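You operate a simulated robot arm through the tools that you are given. There is no shell and no other tool.

Carry out the task below with a simulated robot arm. There is one attempt and no reset: what you move stays moved.

Task
Put things in order on the clear end of the service table. At the end: the blue filter from the clear end of the service table is on the brown carton (marked "Belts"); the blue jet from the clear end of the service table stands on top of the white pack (marked "Clips"); the yellow caster from the clear end of the service table stands where the blue roll (marked "Bin Liners") stood; the blue roll from the clear end of the service table stands where the blue filter stood; whatever was shut is shut again. Leave all else as you found it, and nothing knocked over. Set down upright: filter.

It is judged by the outcome, as a careful person would: the job done as asked, and still so three seconds after it is handed in. It fails if anything else is knocked over, pushed out of place, dropped, spilled or broken.

Robot
A 7-joint arm with a two-finger parallel gripper, fixed in place. Base frame: the origin is on the floor under the middle of its stand, x ahead of it, y to its left, z up; the work surface is at about z = 780. Lengths are in mm, angles in degrees, forces in N, time in s.
With the tool pointing down near the work surface it reaches from about 300 to 700 mm from the base axis. Its first joint turns from -66.0 to 66.0 degrees. Payload 1.57 kg.
The tool frame sits at the grasp point between the pads (the TCP): z along the fingers, y along the line on which they close. The tips reach 30 mm beyond it. Largest opening 110 mm; finger width 24, thickness 12; the body of the gripper, 48 by 112 mm, starts 78 mm behind the TCP.
Orientation is that of the tool frame in the base frame, as a unit quaternion [w, x, y, z]. With the fingers straight down and closing along the base's y, the tool's x points along the base's -x, its y along +y and its z along -z.

Tools
- The arm moves only by the tool servo_tool. Its argument "plan" is a list of rows, each an object of numbers (a shift or turn left out is 0, a gripper value left out holds the last): "x", "y", "z": the shift along the base's x, y, z in mm; "wx", "wy", "wz": the turn, a rotation vector about the base's x, y, z in degrees; "hand": the closure in counts, from 0 (fully open) to 255 (shut). In form: [{"x": .., "y": .., "z": .., "wx": .., "wy": .., "wz": .., "hand": ..}, ...]. A call has 1 to 20 rows; each row shifts and turns the commanded pose from where the row before left it. Rows are played at 5 a second. More than 50 mm and 8.6 degrees between two rows, or a gripper value outside its range, and nothing of the call is played. Where a pose cannot be reached the arm comes as near as it can. A force on the tool above 40 N (or 10 N above the force at the start of the call, whichever is more), or a blocked arm, ends the call early, and 0.2 s more pass. The fingers move at their own pace (about 108 mm/s each) and stop on an object; they squeeze with about 34 N. The grip force told is the motor's: it shows also when the fingers shut on nothing. Time passes only in rows, and 0.2 s behind the last, so rows that do not move let the fingers close. The reply holds the time, the measured pose of the TCP, the force on the tool along the base axes, the opening and the grip force, in the units named above and with some noise, with the torque about the TCP (base axes, N m) and any sound that the robot's microphone picked up.
- Cameras (640 x 400 px; columns grow to the right, rows downward): "scene" is fixed at [150.8, -378.8, 1407.8]; the picture's right is [0.89, -0.46, 0.00], its down [-0.24, -0.46, -0.85] and it looks along [0.39, 0.76, -0.52] (base axes); focal length 318 px, centre (320, 200). "wrist" rides on the gripper at [70, 16, -141] in the tool frame; the picture's right is [-0.23, 0.97, 0.00], its down [-0.85, -0.20, -0.48] and it looks along [-0.47, -0.11, 0.88] (tool axes); focal length 222 px, centre (320, 200). There is no depth. A picture from a camera that has moved, and an enlarged one, comes with that camera's place and axes in the base frame and with its lens.
- grab_frame(camera): a new picture of that camera. It takes no simulated time.
- inspect(camera, box): a new picture of the part [left, top, right, bottom] of that camera's present view, enlarged. It takes no simulated time.
- sign_off(): hands the job in; it is judged then, once.

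Nothing tells you positions but the pictures and the camera data. Unless the task says otherwise, let go and move clear before handing in.

The tools are called after ">>>" as name(argument=value, ...) on one line, values as JSON. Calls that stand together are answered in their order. servo_tool: Moves the arm, as the interface text tells. Its arguments: {"type":"object","properties":{"plan":{"type":"array","items":{"type":"object","properties":{"x":{"type":"number"},"y":{"type":"number"},"z":{"type":"number"},"wx":{"type":"number"},"wy":{"type":"number"},"wz":{"type":"number"},"hand":{"type":"number"}}}}},"required":["plan"]} The other tools are called the same way: grab_frame (camera) takes a picture; inspect (camera, box) takes an enlarged picture of a part of a camera's view; sign_off () hands the job in.

At the start:

```text
time_s: 0.0
tcp_pos: [282.3, 178.2, 1141.1]
ee_rot: [0.0, 0.001, 1.0, 0.0]
contact_force: [-0.2, 0.4, 0.5]
wrist_torque: [0.02, -0.02, -0.02]
gripper_width: 110.0
grasp_force: 0.1
```

scene: 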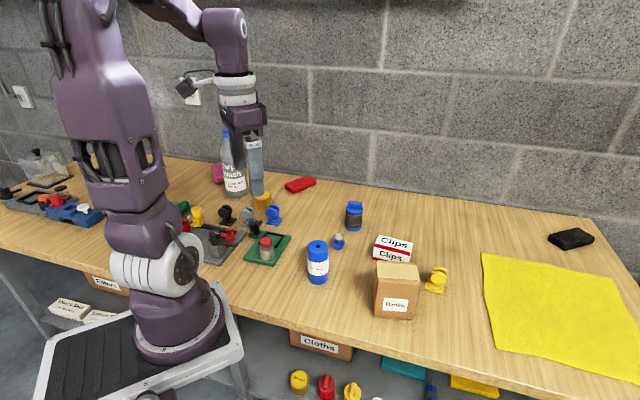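
wrist: 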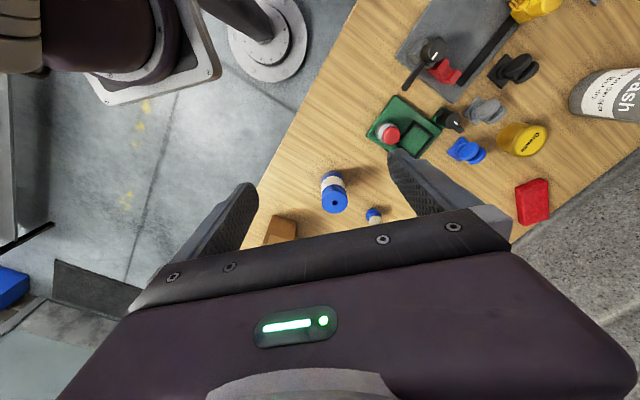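

I see a bench with a blue roll, a small blue jet, a blue filter, the Clips pack, the Belts carton and a yellow caster at the clear end. I'll take enlarged pictures first to pin down positions.

>>> inspect(camera="scene", box=[280, 180, 480, 330])

>>> inspect(camera="scene", box=[290, 190, 390, 290])

>>> inspect(camera="scene", box=[360, 220, 470, 330])

```text
2.67 times, centred on (380, 255) of scene
camera zoom: at [150.8, -378.8, 1407.8], right [0.89, -0.46, 0.0], down [-0.24, -0.46, -0.85], along [0.39, 0.76, -0.52], focal length 848 px, centre (160, 53)
```

zoom: 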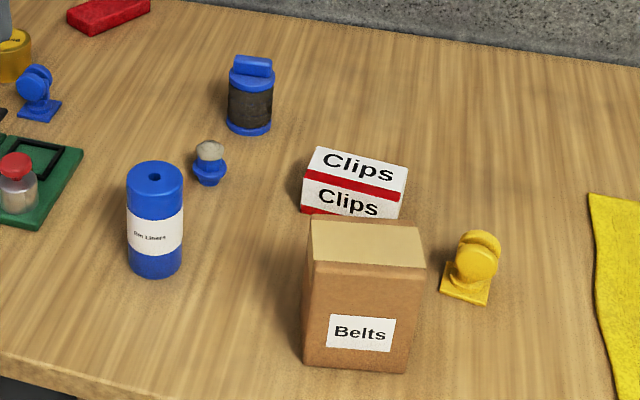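

```text
4.00 times, centred on (340, 240) of scene
camera zoom: at [150.8, -378.8, 1407.8], right [0.89, -0.46, 0.0], down [-0.24, -0.46, -0.85], along [0.39, 0.76, -0.52], focal length 1272 px, centre (240, 40)
```

zoom: 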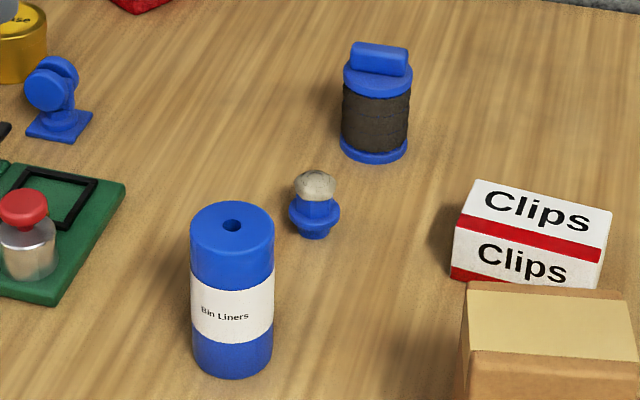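

```text
3.64 times, centred on (415, 275) of scene
camera zoom: at [150.8, -378.8, 1407.8], right [0.89, -0.46, 0.0], down [-0.24, -0.46, -0.85], along [0.39, 0.76, -0.52], focal length 1156 px, centre (-26, -73)
```

zoom: 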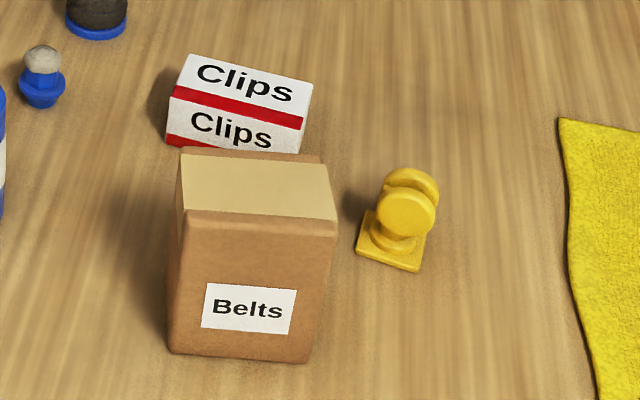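

The roll is near (433,178), the jet near (545,263), the filter near (646,336), the caster near (694,9), the Clips pack near (658,149), and the Belts carton near (545,6) with its top at z≈905. I'll move the wrist camera over the area to check these.

>>> servo_tool(plan=[{"x": 35, "y": -10}, {"x": 35, "y": -10}, {"x": 35, "y": -10}, {"x": 35, "y": -10}, {"x": 30, "y": -10}, {}])

>>> grab_frame(camera="wrist")

>>> grab_frame(camera="scene")

```text
time_s: 1.4
tcp_pos: [452.8, 127.8, 1141.7]
ee_rot: [0.0, 0.0, 1.0, 0.0]
contact_force: [0.2, 1.0, -0.2]
wrist_torque: [0.02, 0.03, 0.02]
gripper_width: 110.1
grasp_force: 0.2
```

```text
taken
camera wrist: at [383.2, 144.6, 1283.4], right [0.23, 0.97, 0.0], down [0.85, -0.2, 0.48], along [0.47, -0.11, -0.88], focal length 222 px, centre (320, 200)
```

wrist: 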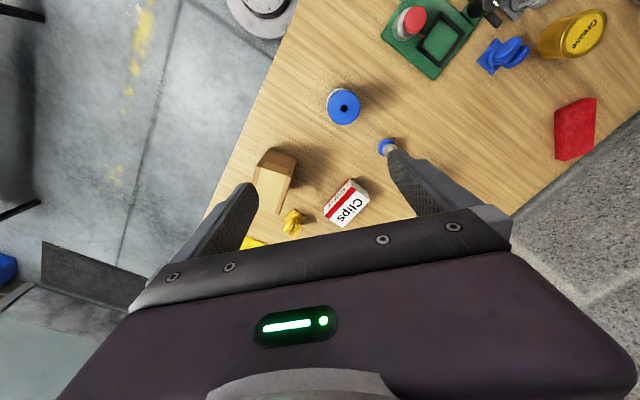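

```text
taken
```

scene: 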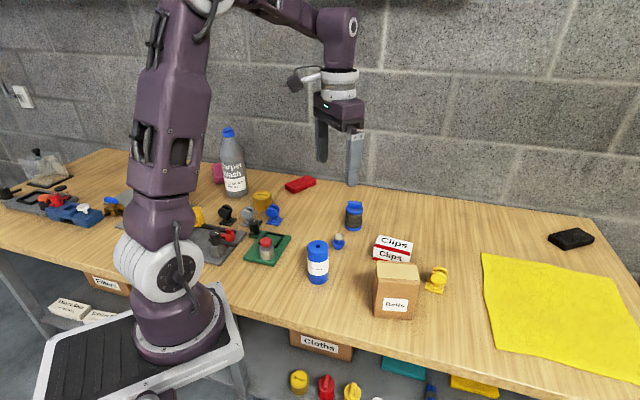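

The path is clear. I'll enlarge the wrist view to measure the objects from above.

>>> inspect(camera="wrist", box=[230, 80, 410, 240])

>>> inspect(camera="wrist", box=[240, 140, 380, 250])

```text
2.50 times, centred on (320, 160) of wrist
camera zoom: at [383.2, 144.6, 1283.4], right [0.23, 0.97, 0.0], down [0.85, -0.2, 0.48], along [0.47, -0.11, -0.88], focal length 555 px, centre (320, 300)
```

zoom: 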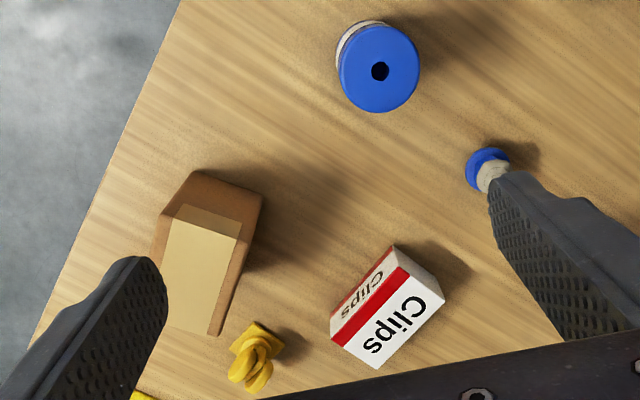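

```text
3.64 times, centred on (310, 195) of wrist
camera zoom: at [383.2, 144.6, 1283.4], right [0.23, 0.97, 0.0], down [0.85, -0.2, 0.48], along [0.47, -0.11, -0.88], focal length 808 px, centre (356, 218)
```

zoom: 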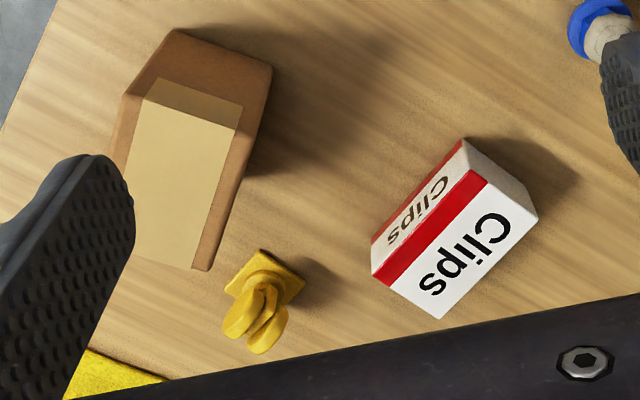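

I'll zoom further on each item with the scene camera for precise pixel measurements.

>>> inspect(camera="scene", box=[365, 225, 425, 325])

>>> inspect(camera="scene", box=[365, 225, 455, 300])

>>> inspect(camera="scene", box=[320, 190, 380, 260])

>>> inspect(camera="wrist", box=[240, 140, 310, 215])

```text
4.00 times, centred on (395, 275) of scene
camera zoom: at [150.8, -378.9, 1407.8], right [0.89, -0.46, 0.0], down [-0.24, -0.46, -0.85], along [0.39, 0.76, -0.52], focal length 1272 px, centre (20, -100)
```

zoom: 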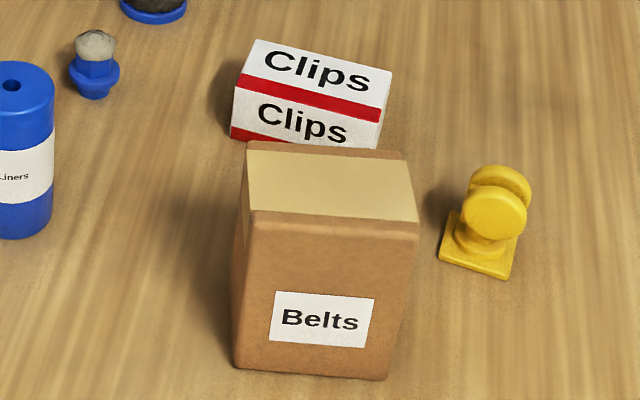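

```text
5.33 times, centred on (410, 262) of scene
camera zoom: at [150.8, -378.9, 1407.8], right [0.89, -0.46, 0.0], down [-0.24, -0.46, -0.85], along [0.39, 0.76, -0.52], focal length 1696 px, centre (-160, -133)
```

zoom: 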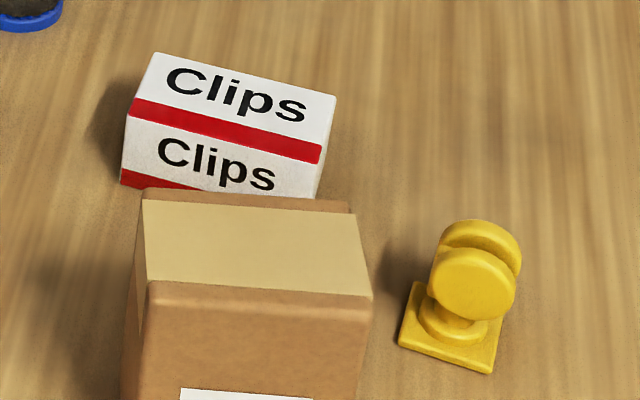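

```text
5.71 times, centred on (350, 225) of scene
camera zoom: at [150.8, -378.9, 1407.8], right [0.89, -0.46, 0.0], down [-0.24, -0.46, -0.85], along [0.39, 0.76, -0.52], focal length 1817 px, centre (149, 57)
```

zoom: 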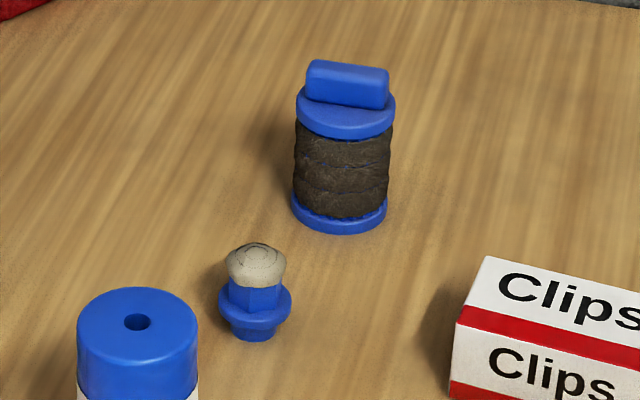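

```text
5.33 times, centred on (275, 178) of wrist
camera zoom: at [383.2, 144.6, 1283.4], right [0.23, 0.97, 0.0], down [0.85, -0.2, 0.48], along [0.47, -0.11, -0.88], focal length 1185 px, centre (560, 320)
```

zoom: 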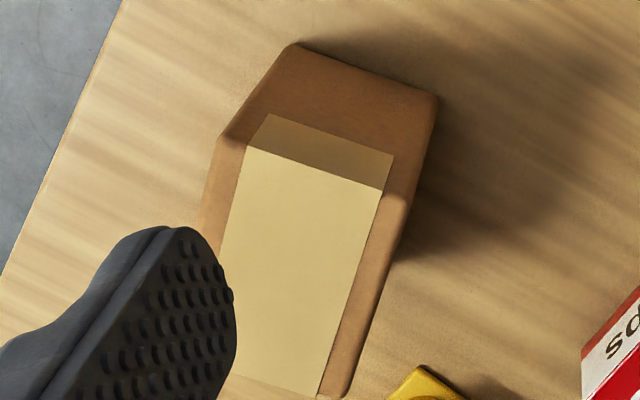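

The carton top is about 90×62 mm, centred near (546,9.5) at z≈900, and the filter is at (646,336). I'll move above the filter with the gripper yawed to match its bearing, and check the reach there.

>>> servo_tool(plan=[{"x": 24, "y": 26, "z": -15, "wz": 3.5}, {"x": 24, "y": 26, "z": -15, "wz": 3.5}, {"x": 24, "y": 26, "z": -15, "wz": 3.5}, {"x": 24, "y": 26, "z": -15, "wz": 3.5}, {"x": 24, "y": 26, "z": -15, "wz": 3.5}, {"x": 24, "y": 26, "z": -15, "wz": 3.5}, {"x": 24, "y": 26, "z": -15, "wz": 3.5}, {"x": 25, "y": 26, "z": -15, "wz": 3}, {}, {}])

>>> grab_frame(camera="wrist")

>>> grab_frame(camera="scene")

```text
time_s: 3.6
tcp_pos: [593.5, 298.1, 1025.3]
ee_rot: [0.0, -0.238, 0.971, 0.0]
contact_force: [0.4, -0.2, 0.1]
wrist_torque: [0.02, -0.02, -0.01]
gripper_width: 110.1
grasp_force: 0.0
out of reach, approached as far as the arm can: row 6, 7, 8
```

```text
taken
camera wrist: at [522.4, 281.0, 1167.5], right [-0.25, 0.97, 0.0], down [0.85, 0.22, 0.48], along [0.46, 0.12, -0.88], focal length 222 px, centre (320, 200)
```

wrist: 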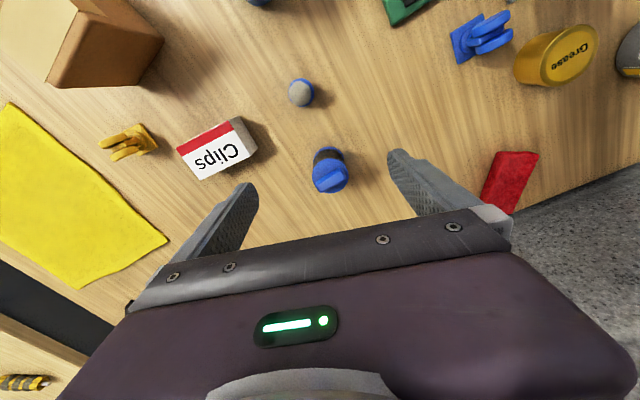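

```text
taken
```

scene: 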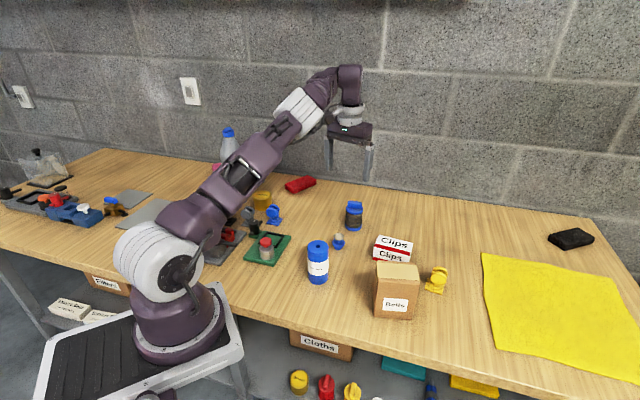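

Straight-down reach fell short at this height, stopping at a radius of 664 mm. Reach should improve lower down, so I'll descend a little and see.

>>> servo_tool(plan=[{"z": -30}, {"z": -30}, {"z": -30}, {"z": -25}, {}, {}])

```text
time_s: 5.0
tcp_pos: [592.9, 299.2, 911.4]
ee_rot: [0.0, -0.239, 0.971, 0.0]
contact_force: [0.3, 0.1, 0.0]
wrist_torque: [-0.02, 0.0, 0.0]
gripper_width: 110.2
grasp_force: 0.0
```

The commanded pose follows the reached pose. At z≈911 I'll push outward again toward the filter.

>>> servo_tool(plan=[{"x": 10, "y": 7}, {"x": 10, "y": 7}, {"x": 10, "y": 7}, {"x": 10, "y": 7}, {"x": 13, "y": 9}, {}, {}])

>>> grab_frame(camera="wrist")

```text
time_s: 6.6
tcp_pos: [606.8, 318.8, 906.0]
ee_rot: [0.0, -0.237, 0.971, -0.001]
contact_force: [0.3, 0.0, 0.5]
wrist_torque: [-0.02, 0.01, -0.02]
gripper_width: 110.1
grasp_force: 0.0
out of reach, approached as far as the arm can: row 2, 3, 4, 5
```

```text
taken
camera wrist: at [537.1, 300.9, 1047.9], right [-0.25, 0.97, 0.0], down [0.85, 0.22, 0.48], along [0.46, 0.12, -0.88], focal length 222 px, centre (320, 200)
```

wrist: 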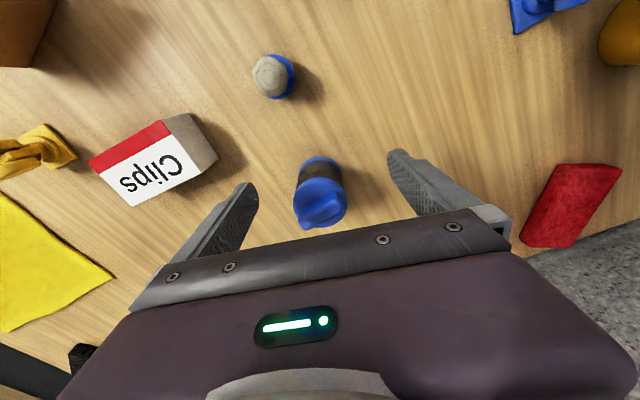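

At this height it reaches a radius of 685 mm, so I'll need to tilt the tool outward to get to the filter. First I'll check the filter's exact position in the wrist view.

>>> inspect(camera="wrist", box=[270, 130, 370, 240])

```text
3.64 times, centred on (320, 185) of wrist
camera zoom: at [537.1, 300.9, 1047.9], right [-0.25, 0.97, 0.0], down [0.85, 0.22, 0.48], along [0.46, 0.12, -0.88], focal length 808 px, centre (320, 254)
```

zoom: 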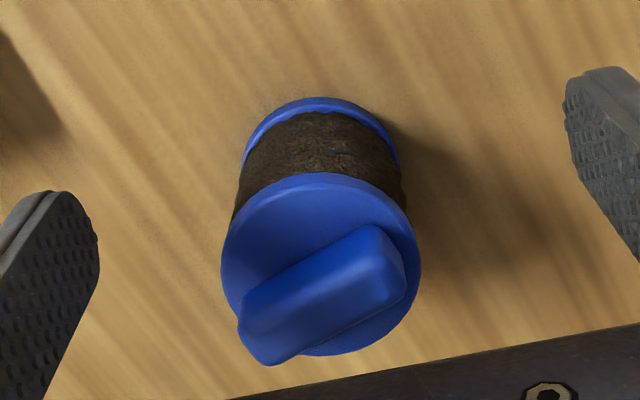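

The wrist view puts the filter at about (647,329), a few mm off the scene estimate, so I'll cross-check other objects in this view.

>>> inspect(camera="wrist", box=[220, 30, 320, 130])

>>> inspect(camera="wrist", box=[70, 90, 230, 220])

```text
4.00 times, centred on (270, 80) of wrist
camera zoom: at [537.1, 300.9, 1047.9], right [-0.25, 0.97, 0.0], down [0.85, 0.22, 0.48], along [0.46, 0.12, -0.88], focal length 888 px, centre (520, 680)
```

zoom: 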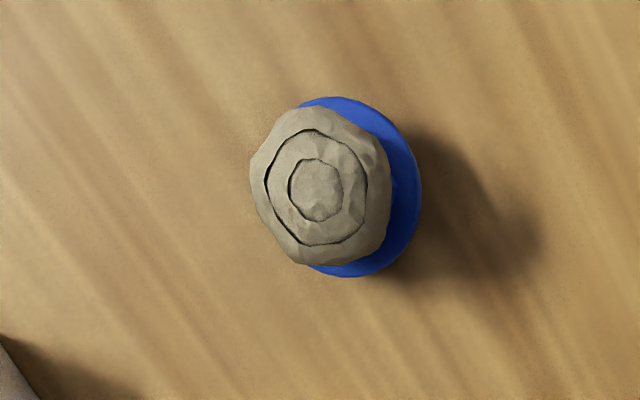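

```text
3.08 times, centred on (150, 155) of wrist
camera zoom: at [537.1, 300.9, 1047.9], right [-0.25, 0.97, 0.0], down [0.85, 0.22, 0.48], along [0.46, 0.12, -0.88], focal length 684 px, centre (843, 338)
```

zoom: 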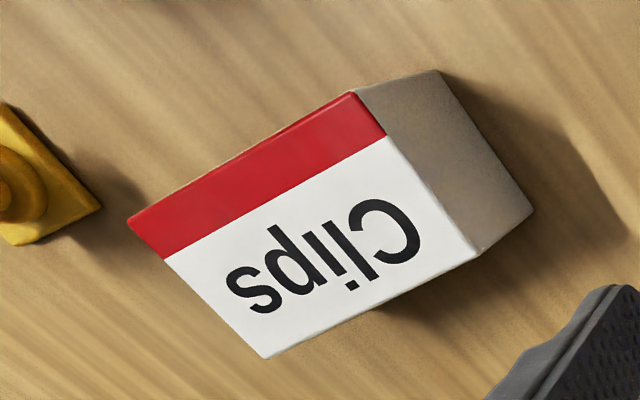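

My refined estimates are filter (647,329), jet (547,258), Clips centre near (661,147) with its top at ~830, roll (434,174), and carton (546,5). Now I'll tilt the tool 15° outward about the tangential axis and move out over the filter.

>>> servo_tool(plan=[{"wx": 2.27, "wy": -4.455}, {"wx": 2.27, "wy": -4.455}, {"wx": 2.27, "wy": -4.455}, {"x": 13, "y": 3}, {"x": 13, "y": 4}, {"x": 14, "y": 3}, {}, {}])

>>> grab_frame(camera="wrist")

```text
time_s: 8.4
tcp_pos: [647.1, 328.9, 905.0]
ee_rot: [0.127, -0.236, 0.963, 0.03]
contact_force: [0.5, -0.8, -0.1]
wrist_torque: [0.01, -0.02, 0.0]
gripper_width: 110.0
grasp_force: 0.1
```

```text
taken
camera wrist: at [546.1, 295.4, 1024.3], right [-0.25, 0.97, 0.06], down [0.71, 0.15, 0.68], along [0.65, 0.21, -0.73], focal length 222 px, centre (320, 200)
```

wrist: 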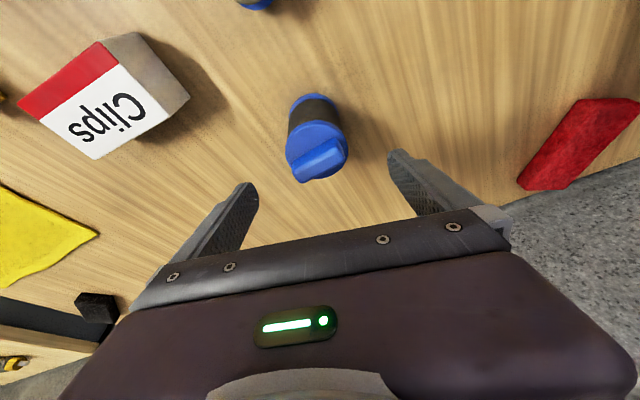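

The arm reached the tilted pose above the filter. Now I'll descend vertically to the grasp height.

>>> servo_tool(plan=[{"z": -18}, {"z": -18}, {"z": -18}, {"z": -16}, {}])

>>> grab_frame(camera="wrist")

>>> inspect(camera="scene", box=[300, 140, 420, 260])

```text
time_s: 9.6
tcp_pos: [646.4, 328.2, 835.9]
ee_rot: [0.127, -0.236, 0.963, 0.03]
contact_force: [0.4, 0.2, 0.5]
wrist_torque: [0.0, -0.02, -0.04]
gripper_width: 110.1
grasp_force: 0.0
```

```text
taken
camera wrist: at [546.0, 295.2, 954.3], right [-0.25, 0.97, 0.06], down [0.71, 0.15, 0.68], along [0.65, 0.21, -0.73], focal length 222 px, centre (320, 200)
```

wrist: 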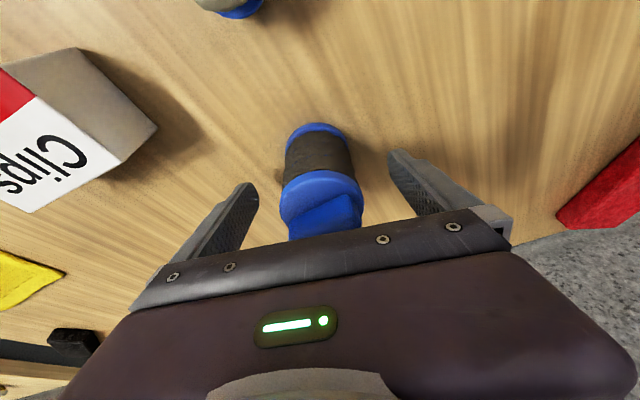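

```text
3.33 times, centred on (360, 200) of scene
camera zoom: at [150.8, -378.8, 1407.8], right [0.89, -0.46, 0.0], down [-0.24, -0.46, -0.85], along [0.39, 0.76, -0.52], focal length 1060 px, centre (187, 200)
```

zoom: 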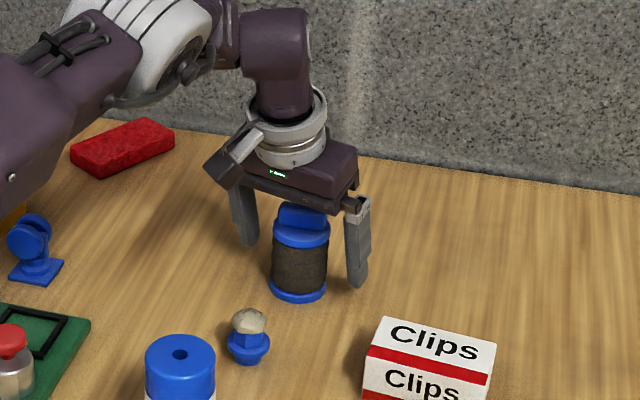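

The filter is centred between the fingers, so I'll close on it.

>>> servo_tool(plan=[{"hand": 255}, {"hand": 255}, {"hand": 255}, {"hand": 255}, {"hand": 255}])

>>> grab_frame(camera="wrist")

```text
time_s: 10.8
tcp_pos: [646.8, 329.0, 835.6]
ee_rot: [0.127, -0.235, 0.963, 0.03]
contact_force: [0.4, 1.0, 0.6]
wrist_torque: [0.03, 0.04, 0.01]
gripper_width: 54.2
grasp_force: 34.2
```

```text
taken
camera wrist: at [546.0, 295.2, 954.6], right [-0.25, 0.97, 0.06], down [0.71, 0.15, 0.68], along [0.65, 0.21, -0.73], focal length 222 px, centre (320, 200)
```

wrist: 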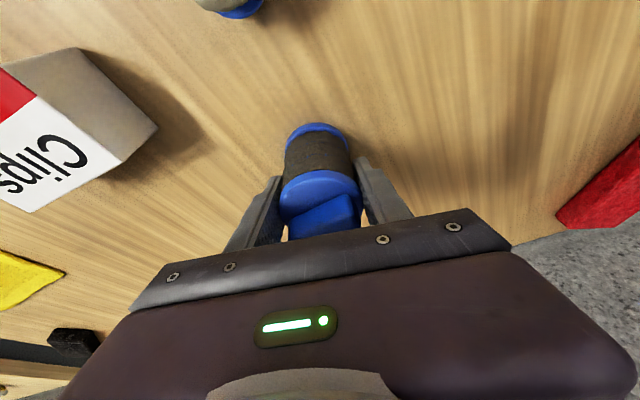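

The filter is gripped at 54 mm, with the TCP at (647,329) marking its original spot. I'll lift it and move inward to safe height.

>>> servo_tool(plan=[{"z": 12}, {"z": 18}, {"x": -6, "y": -6, "z": 22}, {"x": -12, "y": -12, "z": 26}, {"x": -13, "y": -14, "z": 26}, {"x": -13, "y": -14, "z": 26}, {"x": -13, "y": -13, "z": 22}, {}])

>>> grab_frame(camera="wrist")

>>> grab_frame(camera="scene")

```text
time_s: 12.6
tcp_pos: [589.4, 268.9, 987.3]
ee_rot: [0.128, -0.235, 0.963, 0.03]
contact_force: [-0.7, 0.4, -0.3]
wrist_torque: [0.03, 0.0, 0.01]
gripper_width: 54.6
grasp_force: 34.0
```

```text
taken
camera wrist: at [489.4, 236.4, 1106.5], right [-0.25, 0.97, 0.06], down [0.71, 0.15, 0.68], along [0.65, 0.21, -0.73], focal length 222 px, centre (320, 200)
```

wrist: 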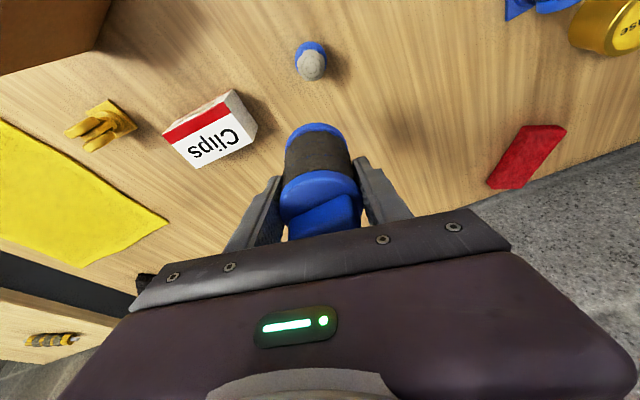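

```text
taken
```

scene: 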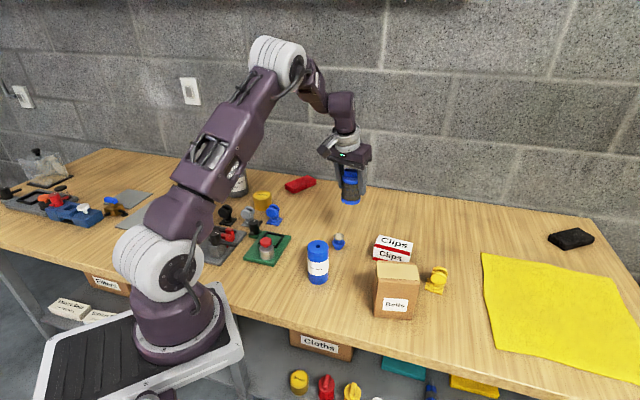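

The filter is held firmly and upright. Now I'll swing it over the carton while yawing back to the bearing there.

>>> servo_tool(plan=[{"x": -4.2, "y": -26.4, "z": 1.5, "wz": -2.65}, {"x": -4.2, "y": -26.4, "z": 1.5, "wz": -2.65}, {"x": -4.2, "y": -26.4, "z": 1.5, "wz": -2.65}, {"x": -4.2, "y": -26.4, "z": 1.5, "wz": -2.65}, {"x": -4.2, "y": -26.4, "z": 1.5, "wz": -2.65}, {"x": -4.2, "y": -26.4, "z": 1.5, "wz": -2.65}, {"x": -4.2, "y": -26.4, "z": 1.5, "wz": -2.65}, {"x": -4.2, "y": -26.4, "z": 1.5, "wz": -2.65}, {"x": -4.2, "y": -26.4, "z": 1.5, "wz": -2.65}, {"x": -4.2, "y": -26.4, "z": 1.5, "wz": -2.65}, {}, {}])

>>> grab_frame(camera="wrist")

>>> inspect(camera="scene", box=[330, 170, 470, 330])

```text
time_s: 15.2
tcp_pos: [547.4, 5.1, 1001.9]
ee_rot: [0.13, -0.008, 0.991, 0.0]
contact_force: [-0.3, 0.1, -1.3]
wrist_torque: [-0.01, 0.03, -0.01]
gripper_width: 54.3
grasp_force: 34.1
```

```text
taken
camera wrist: at [442.8, 20.7, 1121.5], right [0.2, 0.98, 0.06], down [0.71, -0.19, 0.68], along [0.68, -0.1, -0.73], focal length 222 px, centre (320, 200)
```

wrist: 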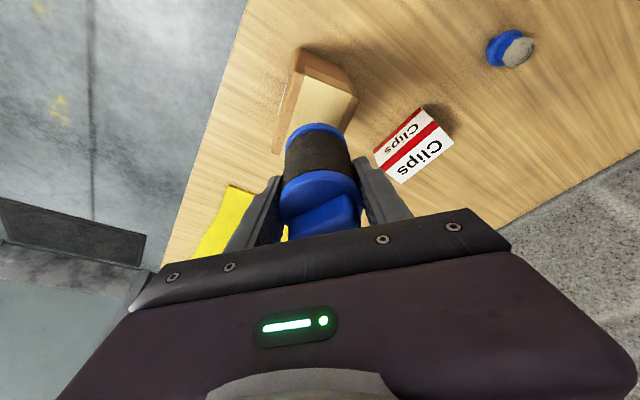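

```text
2.50 times, centred on (400, 250) of scene
camera zoom: at [150.8, -378.9, 1407.8], right [0.89, -0.46, 0.0], down [-0.24, -0.46, -0.85], along [0.39, 0.76, -0.52], focal length 795 px, centre (120, 75)
```

zoom: 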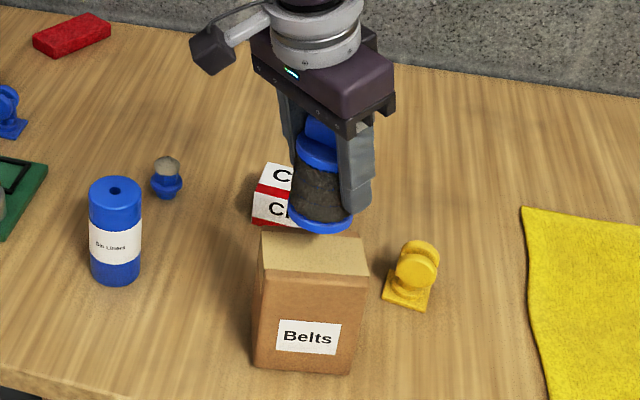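

The filter is over the carton. I'll verify the carton's position in the wrist view before lowering.

>>> inspect(camera="wrist", box=[260, 35, 380, 165])

```text
3.08 times, centred on (320, 100) of wrist
camera zoom: at [442.8, 20.7, 1121.5], right [0.2, 0.98, 0.06], down [0.71, -0.19, 0.68], along [0.68, -0.1, -0.73], focal length 684 px, centre (320, 508)
```

zoom: 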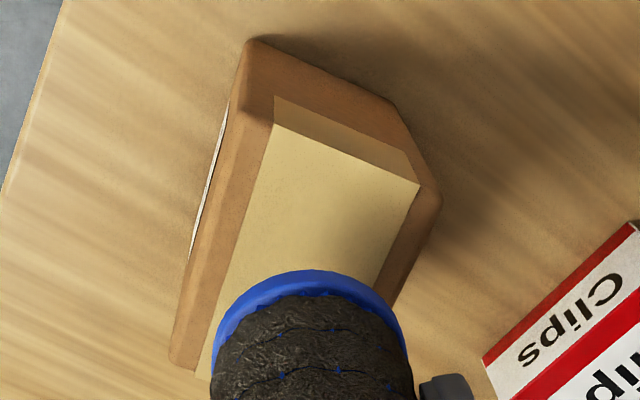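

The carton centre is confirmed near (546.5,4), so I'll shift slightly and lower the filter to just above its top.

>>> servo_tool(plan=[{"x": -1, "y": -1, "z": -13}, {"z": -13}, {"z": -10}, {"z": -4}, {}])

>>> inspect(camera="scene", box=[360, 200, 430, 330])

>>> inspect(camera="wrist", box=[250, 20, 390, 200])

```text
time_s: 16.4
tcp_pos: [547.0, 4.5, 962.7]
ee_rot: [0.131, -0.008, 0.991, 0.0]
contact_force: [-0.1, 0.4, -0.7]
wrist_torque: [0.0, -0.01, 0.0]
gripper_width: 54.5
grasp_force: 34.0
```

```text
3.08 times, centred on (395, 265) of scene
camera zoom: at [150.8, -378.8, 1407.8], right [0.89, -0.46, 0.0], down [-0.24, -0.46, -0.85], along [0.39, 0.76, -0.52], focal length 978 px, centre (89, 0)
```

zoom: 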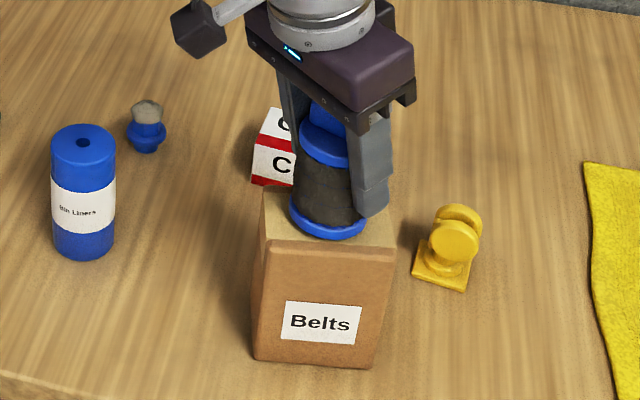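

```text
2.22 times, centred on (320, 110) of wrist
camera zoom: at [441.7, 19.6, 1081.6], right [0.2, 0.98, 0.06], down [0.71, -0.19, 0.68], along [0.68, -0.1, -0.73], focal length 494 px, centre (320, 400)
```

zoom: 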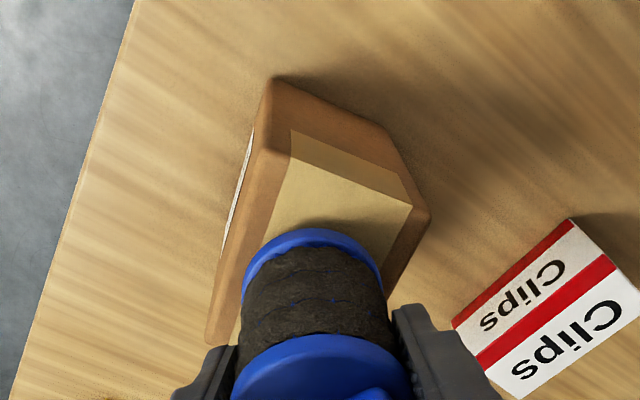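

The filter is centred over the carton with its base about 7 mm above. I'll lower it gently until it touches.

>>> servo_tool(plan=[{"z": -2}, {"z": -2}, {"z": -1}, {"z": -1}, {}])

```text
time_s: 17.6
tcp_pos: [546.6, 4.6, 956.5]
ee_rot: [0.13, -0.009, 0.991, 0.0]
contact_force: [0.4, -0.2, -0.7]
wrist_torque: [-0.02, -0.02, 0.01]
gripper_width: 54.1
grasp_force: 34.1
```

>>> servo_tool(plan=[{"z": -1}, {"z": -1}, {}])

>>> inspect(camera="scene", box=[370, 220, 420, 270])

```text
time_s: 18.4
tcp_pos: [547.7, 4.7, 955.1]
ee_rot: [0.132, -0.009, 0.991, 0.001]
contact_force: [-2.6, -0.7, 13.6]
wrist_torque: [0.08, 0.13, 0.14]
gripper_width: 54.4
grasp_force: 33.7
```

```text
8.00 times, centred on (395, 245) of scene
camera zoom: at [150.5, -378.9, 1407.8], right [0.89, -0.46, 0.0], down [-0.24, -0.46, -0.85], along [0.39, 0.76, -0.52], focal length 2543 px, centre (-280, -160)
```

zoom: 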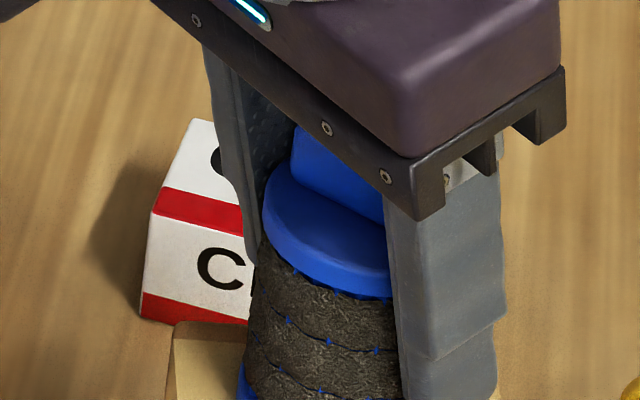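

The filter has touched down, with 13.6 N of contact. I'll ease off slightly, open the fingers, and retreat upward.

>>> servo_tool(plan=[{"z": 0.8}, {"hand": 200}, {"hand": 100}, {"hand": 0}, {"hand": 0}, {}])

>>> grab_frame(camera="wrist")

>>> inspect(camera="scene", box=[350, 190, 450, 330])

```text
time_s: 19.8
tcp_pos: [548.0, 5.1, 955.2]
ee_rot: [0.13, -0.008, 0.991, 0.001]
contact_force: [-0.5, 0.8, -0.3]
wrist_torque: [0.0, 0.02, -0.01]
gripper_width: 109.7
grasp_force: 0.1
```

```text
taken
camera wrist: at [441.7, 19.7, 1074.4], right [0.2, 0.98, 0.06], down [0.71, -0.19, 0.68], along [0.68, -0.1, -0.73], focal length 222 px, centre (320, 200)
```

wrist: 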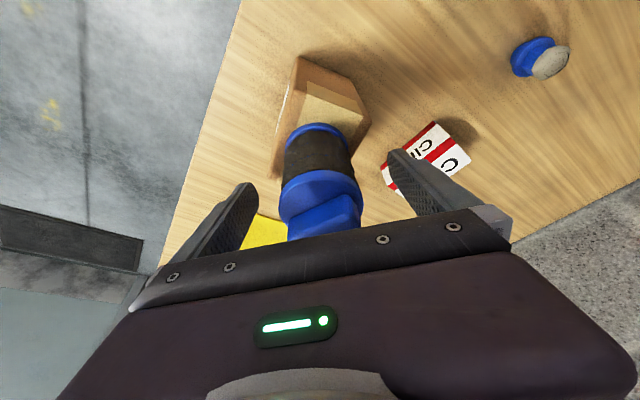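

```text
2.86 times, centred on (400, 260) of scene
camera zoom: at [150.8, -378.8, 1407.8], right [0.89, -0.46, 0.0], down [-0.24, -0.46, -0.85], along [0.39, 0.76, -0.52], focal length 908 px, centre (91, 29)
```

zoom: 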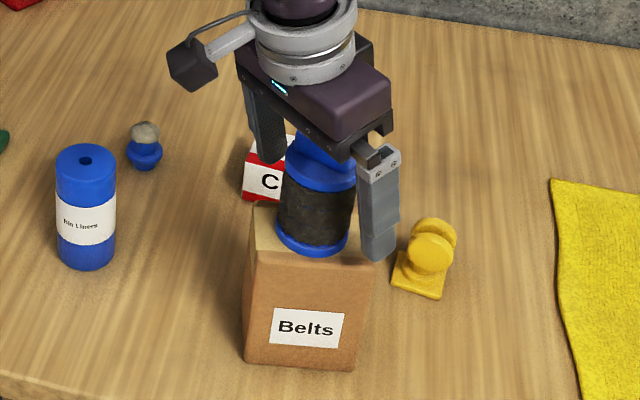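

The filter stands upright on the carton. I'll retreat straight up, then travel to above the roll.

>>> servo_tool(plan=[{"z": 15}, {"z": 25}, {"z": 30}, {"z": 30}, {"x": -16.3, "y": 24, "z": -8, "wz": 3}, {"x": -16.3, "y": 24, "z": -8, "wz": 3}, {"x": -16.3, "y": 24, "z": -8, "wz": 3}, {"x": -16.3, "y": 24, "z": -8, "wz": 3}, {"x": -16.3, "y": 24, "z": -8, "wz": 3}, {"x": -16.3, "y": 24, "z": -8, "wz": 3}, {"x": -16.3, "y": 24, "z": -8, "wz": 3}, {}, {}])

>>> grab_frame(camera="wrist")

>>> grab_frame(camera="scene")

```text
time_s: 22.6
tcp_pos: [432.2, 170.7, 998.7]
ee_rot: [0.129, -0.19, 0.973, 0.025]
contact_force: [-0.2, 0.1, 0.5]
wrist_torque: [-0.02, 0.0, 0.02]
gripper_width: 110.0
grasp_force: 0.0
```

```text
taken
camera wrist: at [329.2, 148.8, 1118.2], right [-0.16, 0.99, 0.06], down [0.72, 0.08, 0.68], along [0.67, 0.15, -0.73], focal length 222 px, centre (320, 200)
```

wrist: 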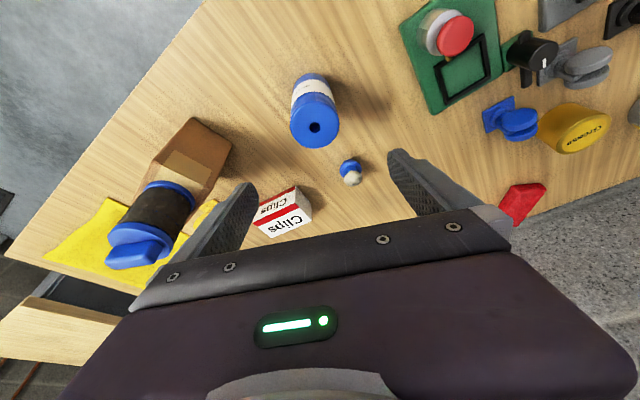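

```text
taken
```

scene: 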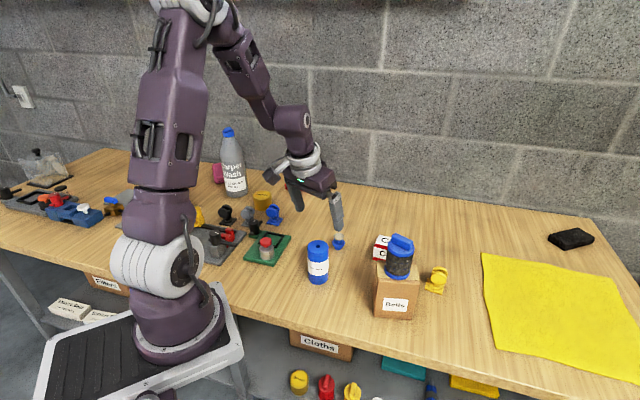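

The filter is upright on the carton and the gripper is above the roll. I'll zoom the wrist view to refine the roll's position.

>>> inspect(camera="wrist", box=[270, 60, 370, 160])

```text
4.00 times, centred on (320, 110) of wrist
camera zoom: at [329.2, 148.8, 1118.2], right [-0.16, 0.99, 0.06], down [0.72, 0.08, 0.68], along [0.67, 0.15, -0.73], focal length 888 px, centre (320, 560)
```

zoom: 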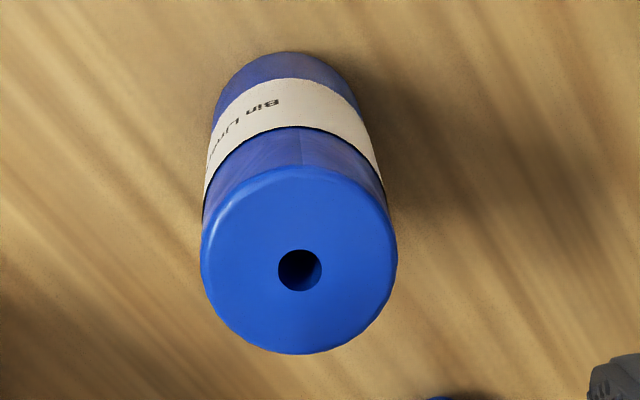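

The roll is at about (435,174). I'll align and descend to grasp height.

>>> servo_tool(plan=[{"x": 2.8, "y": 3.3, "z": -28}, {"z": -30}, {"z": -30}, {"z": -30}, {"z": -20}, {"z": -11}, {}])

>>> grab_frame(camera="wrist")

>>> inspect(camera="scene", box=[260, 170, 400, 310])

```text
time_s: 24.2
tcp_pos: [434.5, 175.8, 849.8]
ee_rot: [0.128, -0.188, 0.973, 0.023]
contact_force: [-0.3, -0.1, -0.8]
wrist_torque: [0.0, 0.0, 0.0]
gripper_width: 109.8
grasp_force: 0.0
```

```text
taken
camera wrist: at [332.1, 152.4, 969.4], right [-0.16, 0.99, 0.06], down [0.72, 0.08, 0.68], along [0.67, 0.15, -0.73], focal length 222 px, centre (320, 200)
```

wrist: 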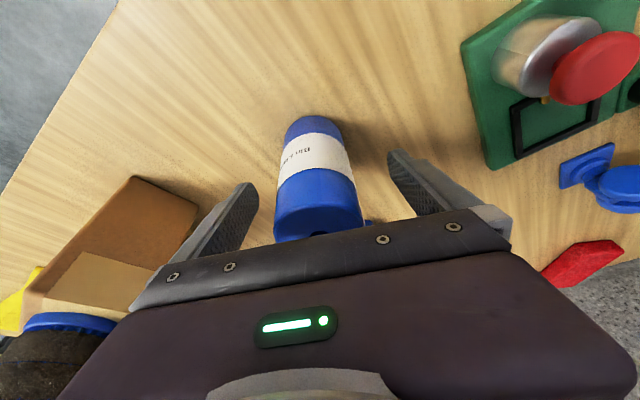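

```text
2.86 times, centred on (330, 240) of scene
camera zoom: at [150.8, -378.8, 1407.8], right [0.89, -0.46, 0.0], down [-0.24, -0.46, -0.85], along [0.39, 0.76, -0.52], focal length 908 px, centre (291, 86)
```

zoom: 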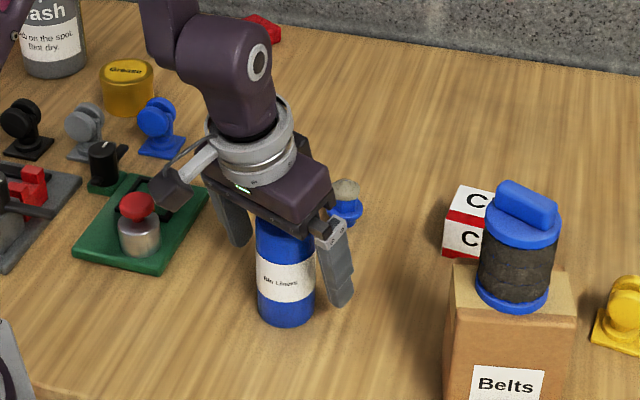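

The roll is centred between the fingers, so I'll close on it.

>>> servo_tool(plan=[{"hand": 255}, {"hand": 255}, {"hand": 255}, {"hand": 255}, {"hand": 255}])

>>> inspect(camera="wrist", box=[220, 90, 420, 250])

```text
time_s: 25.4
tcp_pos: [436.2, 175.5, 851.7]
ee_rot: [0.128, -0.189, 0.973, 0.024]
contact_force: [0.0, 0.4, 0.4]
wrist_torque: [0.04, -0.04, 0.0]
gripper_width: 53.6
grasp_force: 33.9
```

```text
2.50 times, centred on (320, 170) of wrist
camera zoom: at [332.1, 152.4, 969.6], right [-0.16, 0.99, 0.06], down [0.72, 0.08, 0.68], along [0.67, 0.15, -0.73], focal length 555 px, centre (320, 275)
```

zoom: 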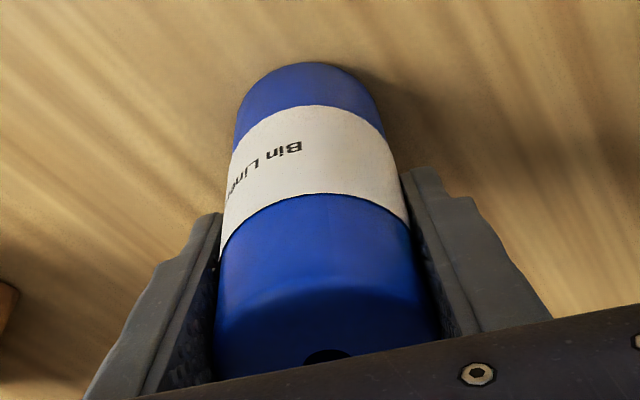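

The roll is gripped, standing at its original spot near (435,175). I'll lift it 100 mm and carry it outward over the jet toward the filter's old spot.

>>> servo_tool(plan=[{"z": 10}, {"z": 20}, {"z": 25}, {"z": 25}, {"z": 22}, {"x": 20.5, "y": 15, "wz": 0.63}, {"x": 20.5, "y": 15, "wz": 0.63}, {"x": 20.5, "y": 15, "wz": 0.63}, {"x": 20.5, "y": 15, "wz": 0.63}, {"x": 20.5, "y": 15, "wz": 0.63}, {"x": 20.5, "y": 15, "wz": 0.63}, {"x": 20.5, "y": 15, "wz": 0.63}, {"x": 20.5, "y": 15, "wz": 0.63}, {}, {}])

>>> grab_frame(camera="wrist")

>>> grab_frame(camera="scene")

```text
time_s: 28.6
tcp_pos: [598.6, 295.1, 952.1]
ee_rot: [0.127, -0.231, 0.964, 0.03]
contact_force: [-0.5, 0.6, -2.2]
wrist_torque: [-0.04, 0.01, -0.01]
gripper_width: 53.2
grasp_force: 34.3
```

```text
taken
camera wrist: at [498.5, 263.2, 1071.0], right [-0.25, 0.97, 0.06], down [0.72, 0.14, 0.68], along [0.65, 0.21, -0.73], focal length 222 px, centre (320, 200)
```

wrist: 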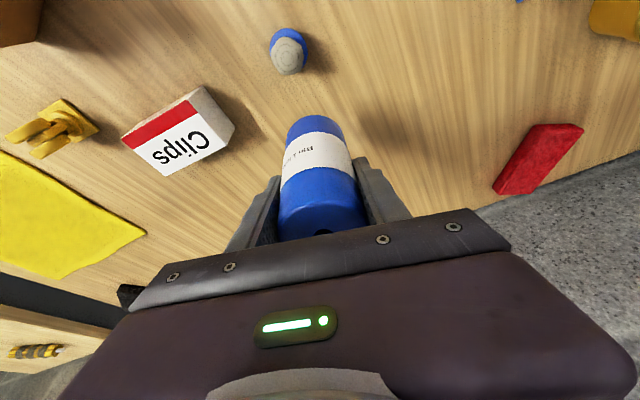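

```text
taken
```

scene: 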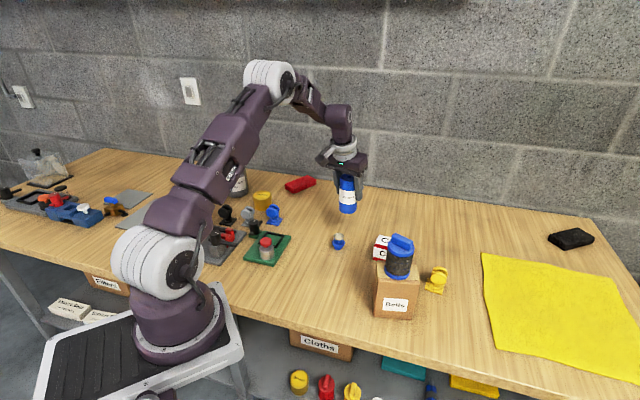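

The roll is past the jet. Now I'll move out to (647,329) while descending.

>>> servo_tool(plan=[{"x": 16.1, "y": 11.3, "z": -16}, {"x": 16.1, "y": 11.3, "z": -16}, {"x": 16.1, "y": 11.3, "z": -16}, {"z": -16}, {"z": -16}, {"z": -8}, {"z": -5}, {}])

>>> inspect(camera="scene", box=[290, 140, 430, 260])

```text
time_s: 30.4
tcp_pos: [648.9, 329.0, 859.1]
ee_rot: [0.127, -0.231, 0.964, 0.029]
contact_force: [-0.2, -0.5, -1.9]
wrist_torque: [-0.01, 0.0, 0.03]
gripper_width: 53.6
grasp_force: 33.4
```

```text
3.33 times, centred on (360, 200) of scene
camera zoom: at [150.8, -378.8, 1407.8], right [0.89, -0.46, 0.0], down [-0.24, -0.46, -0.85], along [0.39, 0.76, -0.52], focal length 1060 px, centre (187, 200)
```

zoom: 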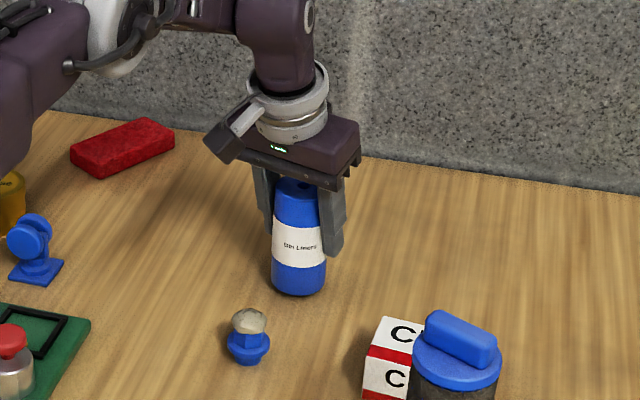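

The roll's base is about 9 mm above the table. I'll lower it slowly.

>>> servo_tool(plan=[{"x": -1, "z": -3}, {"z": -2}, {"z": -1}, {"z": -1}, {}])

```text
time_s: 31.6
tcp_pos: [647.9, 330.3, 852.7]
ee_rot: [0.126, -0.231, 0.964, 0.029]
contact_force: [0.3, -1.4, -2.2]
wrist_torque: [0.05, 0.0, -0.01]
gripper_width: 53.5
grasp_force: 34.3
```

>>> servo_tool(plan=[{"z": -1}, {"z": -1}, {}])

```text
time_s: 32.4
tcp_pos: [647.8, 329.8, 851.0]
ee_rot: [0.127, -0.231, 0.964, 0.03]
contact_force: [-1.3, -2.3, 10.8]
wrist_torque: [-0.01, 0.32, 0.0]
gripper_width: 53.5
grasp_force: 34.0
```

Contact made. I'll ease off, release, and check.

>>> servo_tool(plan=[{"z": 0.7}, {"hand": 200}, {"hand": 100}, {"hand": 0}, {"hand": 0}, {}])

>>> grab_frame(camera="wrist")

>>> inspect(camera="scene", box=[290, 140, 430, 260])

```text
time_s: 33.8
tcp_pos: [646.4, 330.1, 850.8]
ee_rot: [0.128, -0.231, 0.964, 0.029]
contact_force: [-1.0, 0.2, -0.3]
wrist_torque: [0.0, -0.01, -0.02]
gripper_width: 110.2
grasp_force: 0.0
```

```text
taken
camera wrist: at [545.6, 297.5, 970.1], right [-0.25, 0.97, 0.06], down [0.72, 0.14, 0.68], along [0.65, 0.21, -0.73], focal length 222 px, centre (320, 200)
```

wrist: 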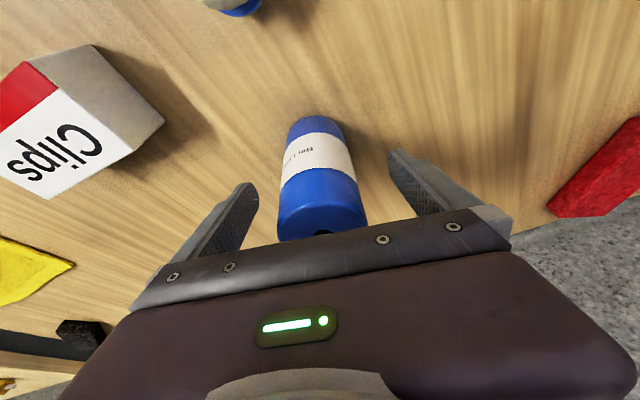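

```text
3.33 times, centred on (360, 200) of scene
camera zoom: at [150.8, -378.8, 1407.8], right [0.89, -0.46, 0.0], down [-0.24, -0.46, -0.85], along [0.39, 0.76, -0.52], focal length 1060 px, centre (187, 200)
```

zoom: 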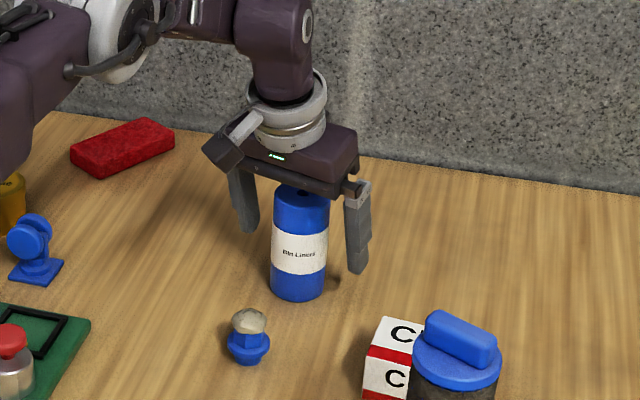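

The roll now stands where the filter was (same image column and base row). I'll retreat up and inward, undo the tilt, and move to look at the caster.

>>> servo_tool(plan=[{"z": 15}, {"z": 15}, {"z": 15}, {"x": -12, "y": -8, "z": 25}, {"x": -15, "y": -10, "z": 28}, {"x": -15, "y": -10, "z": 28}, {"x": -15, "y": -10, "z": 28}, {"wx": -2.27, "wy": 4.455, "z": 10}, {"wx": -2.27, "wy": 4.455, "z": 10}, {"wx": -2.27, "wy": 4.455, "z": 10}, {"y": -28, "wz": -5.4}, {"y": -28, "wz": -5.4}, {"y": -28, "wz": -5.4}, {"y": -28, "wz": -5.4}, {"y": -28, "wz": -5.4}, {}, {}])

>>> grab_frame(camera="wrist")

>>> grab_frame(camera="scene")

```text
time_s: 37.4
tcp_pos: [588.7, 151.2, 1034.5]
ee_rot: [0.0, 0.0, 1.0, -0.001]
contact_force: [0.9, 0.3, 0.5]
wrist_torque: [-0.01, -0.01, -0.01]
gripper_width: 109.8
grasp_force: 0.0
```

```text
taken
camera wrist: at [518.8, 168.4, 1176.8], right [0.23, 0.97, 0.0], down [0.86, -0.2, 0.48], along [0.47, -0.11, -0.88], focal length 222 px, centre (320, 200)
```

wrist: 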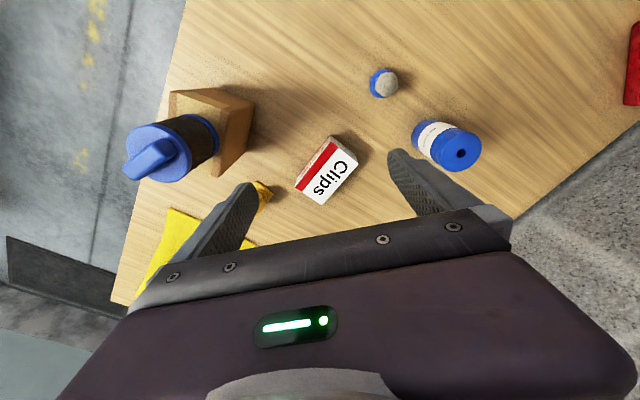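

```text
taken
```

scene: 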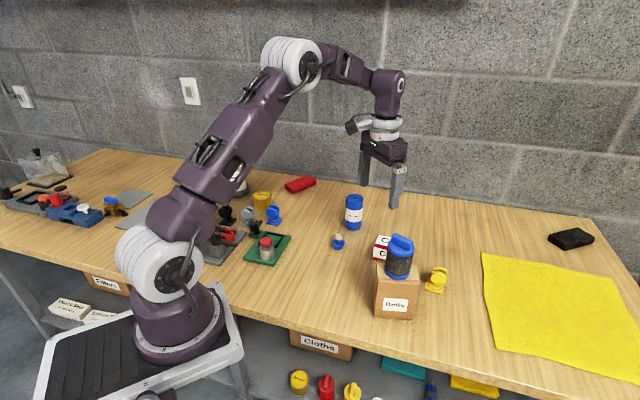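

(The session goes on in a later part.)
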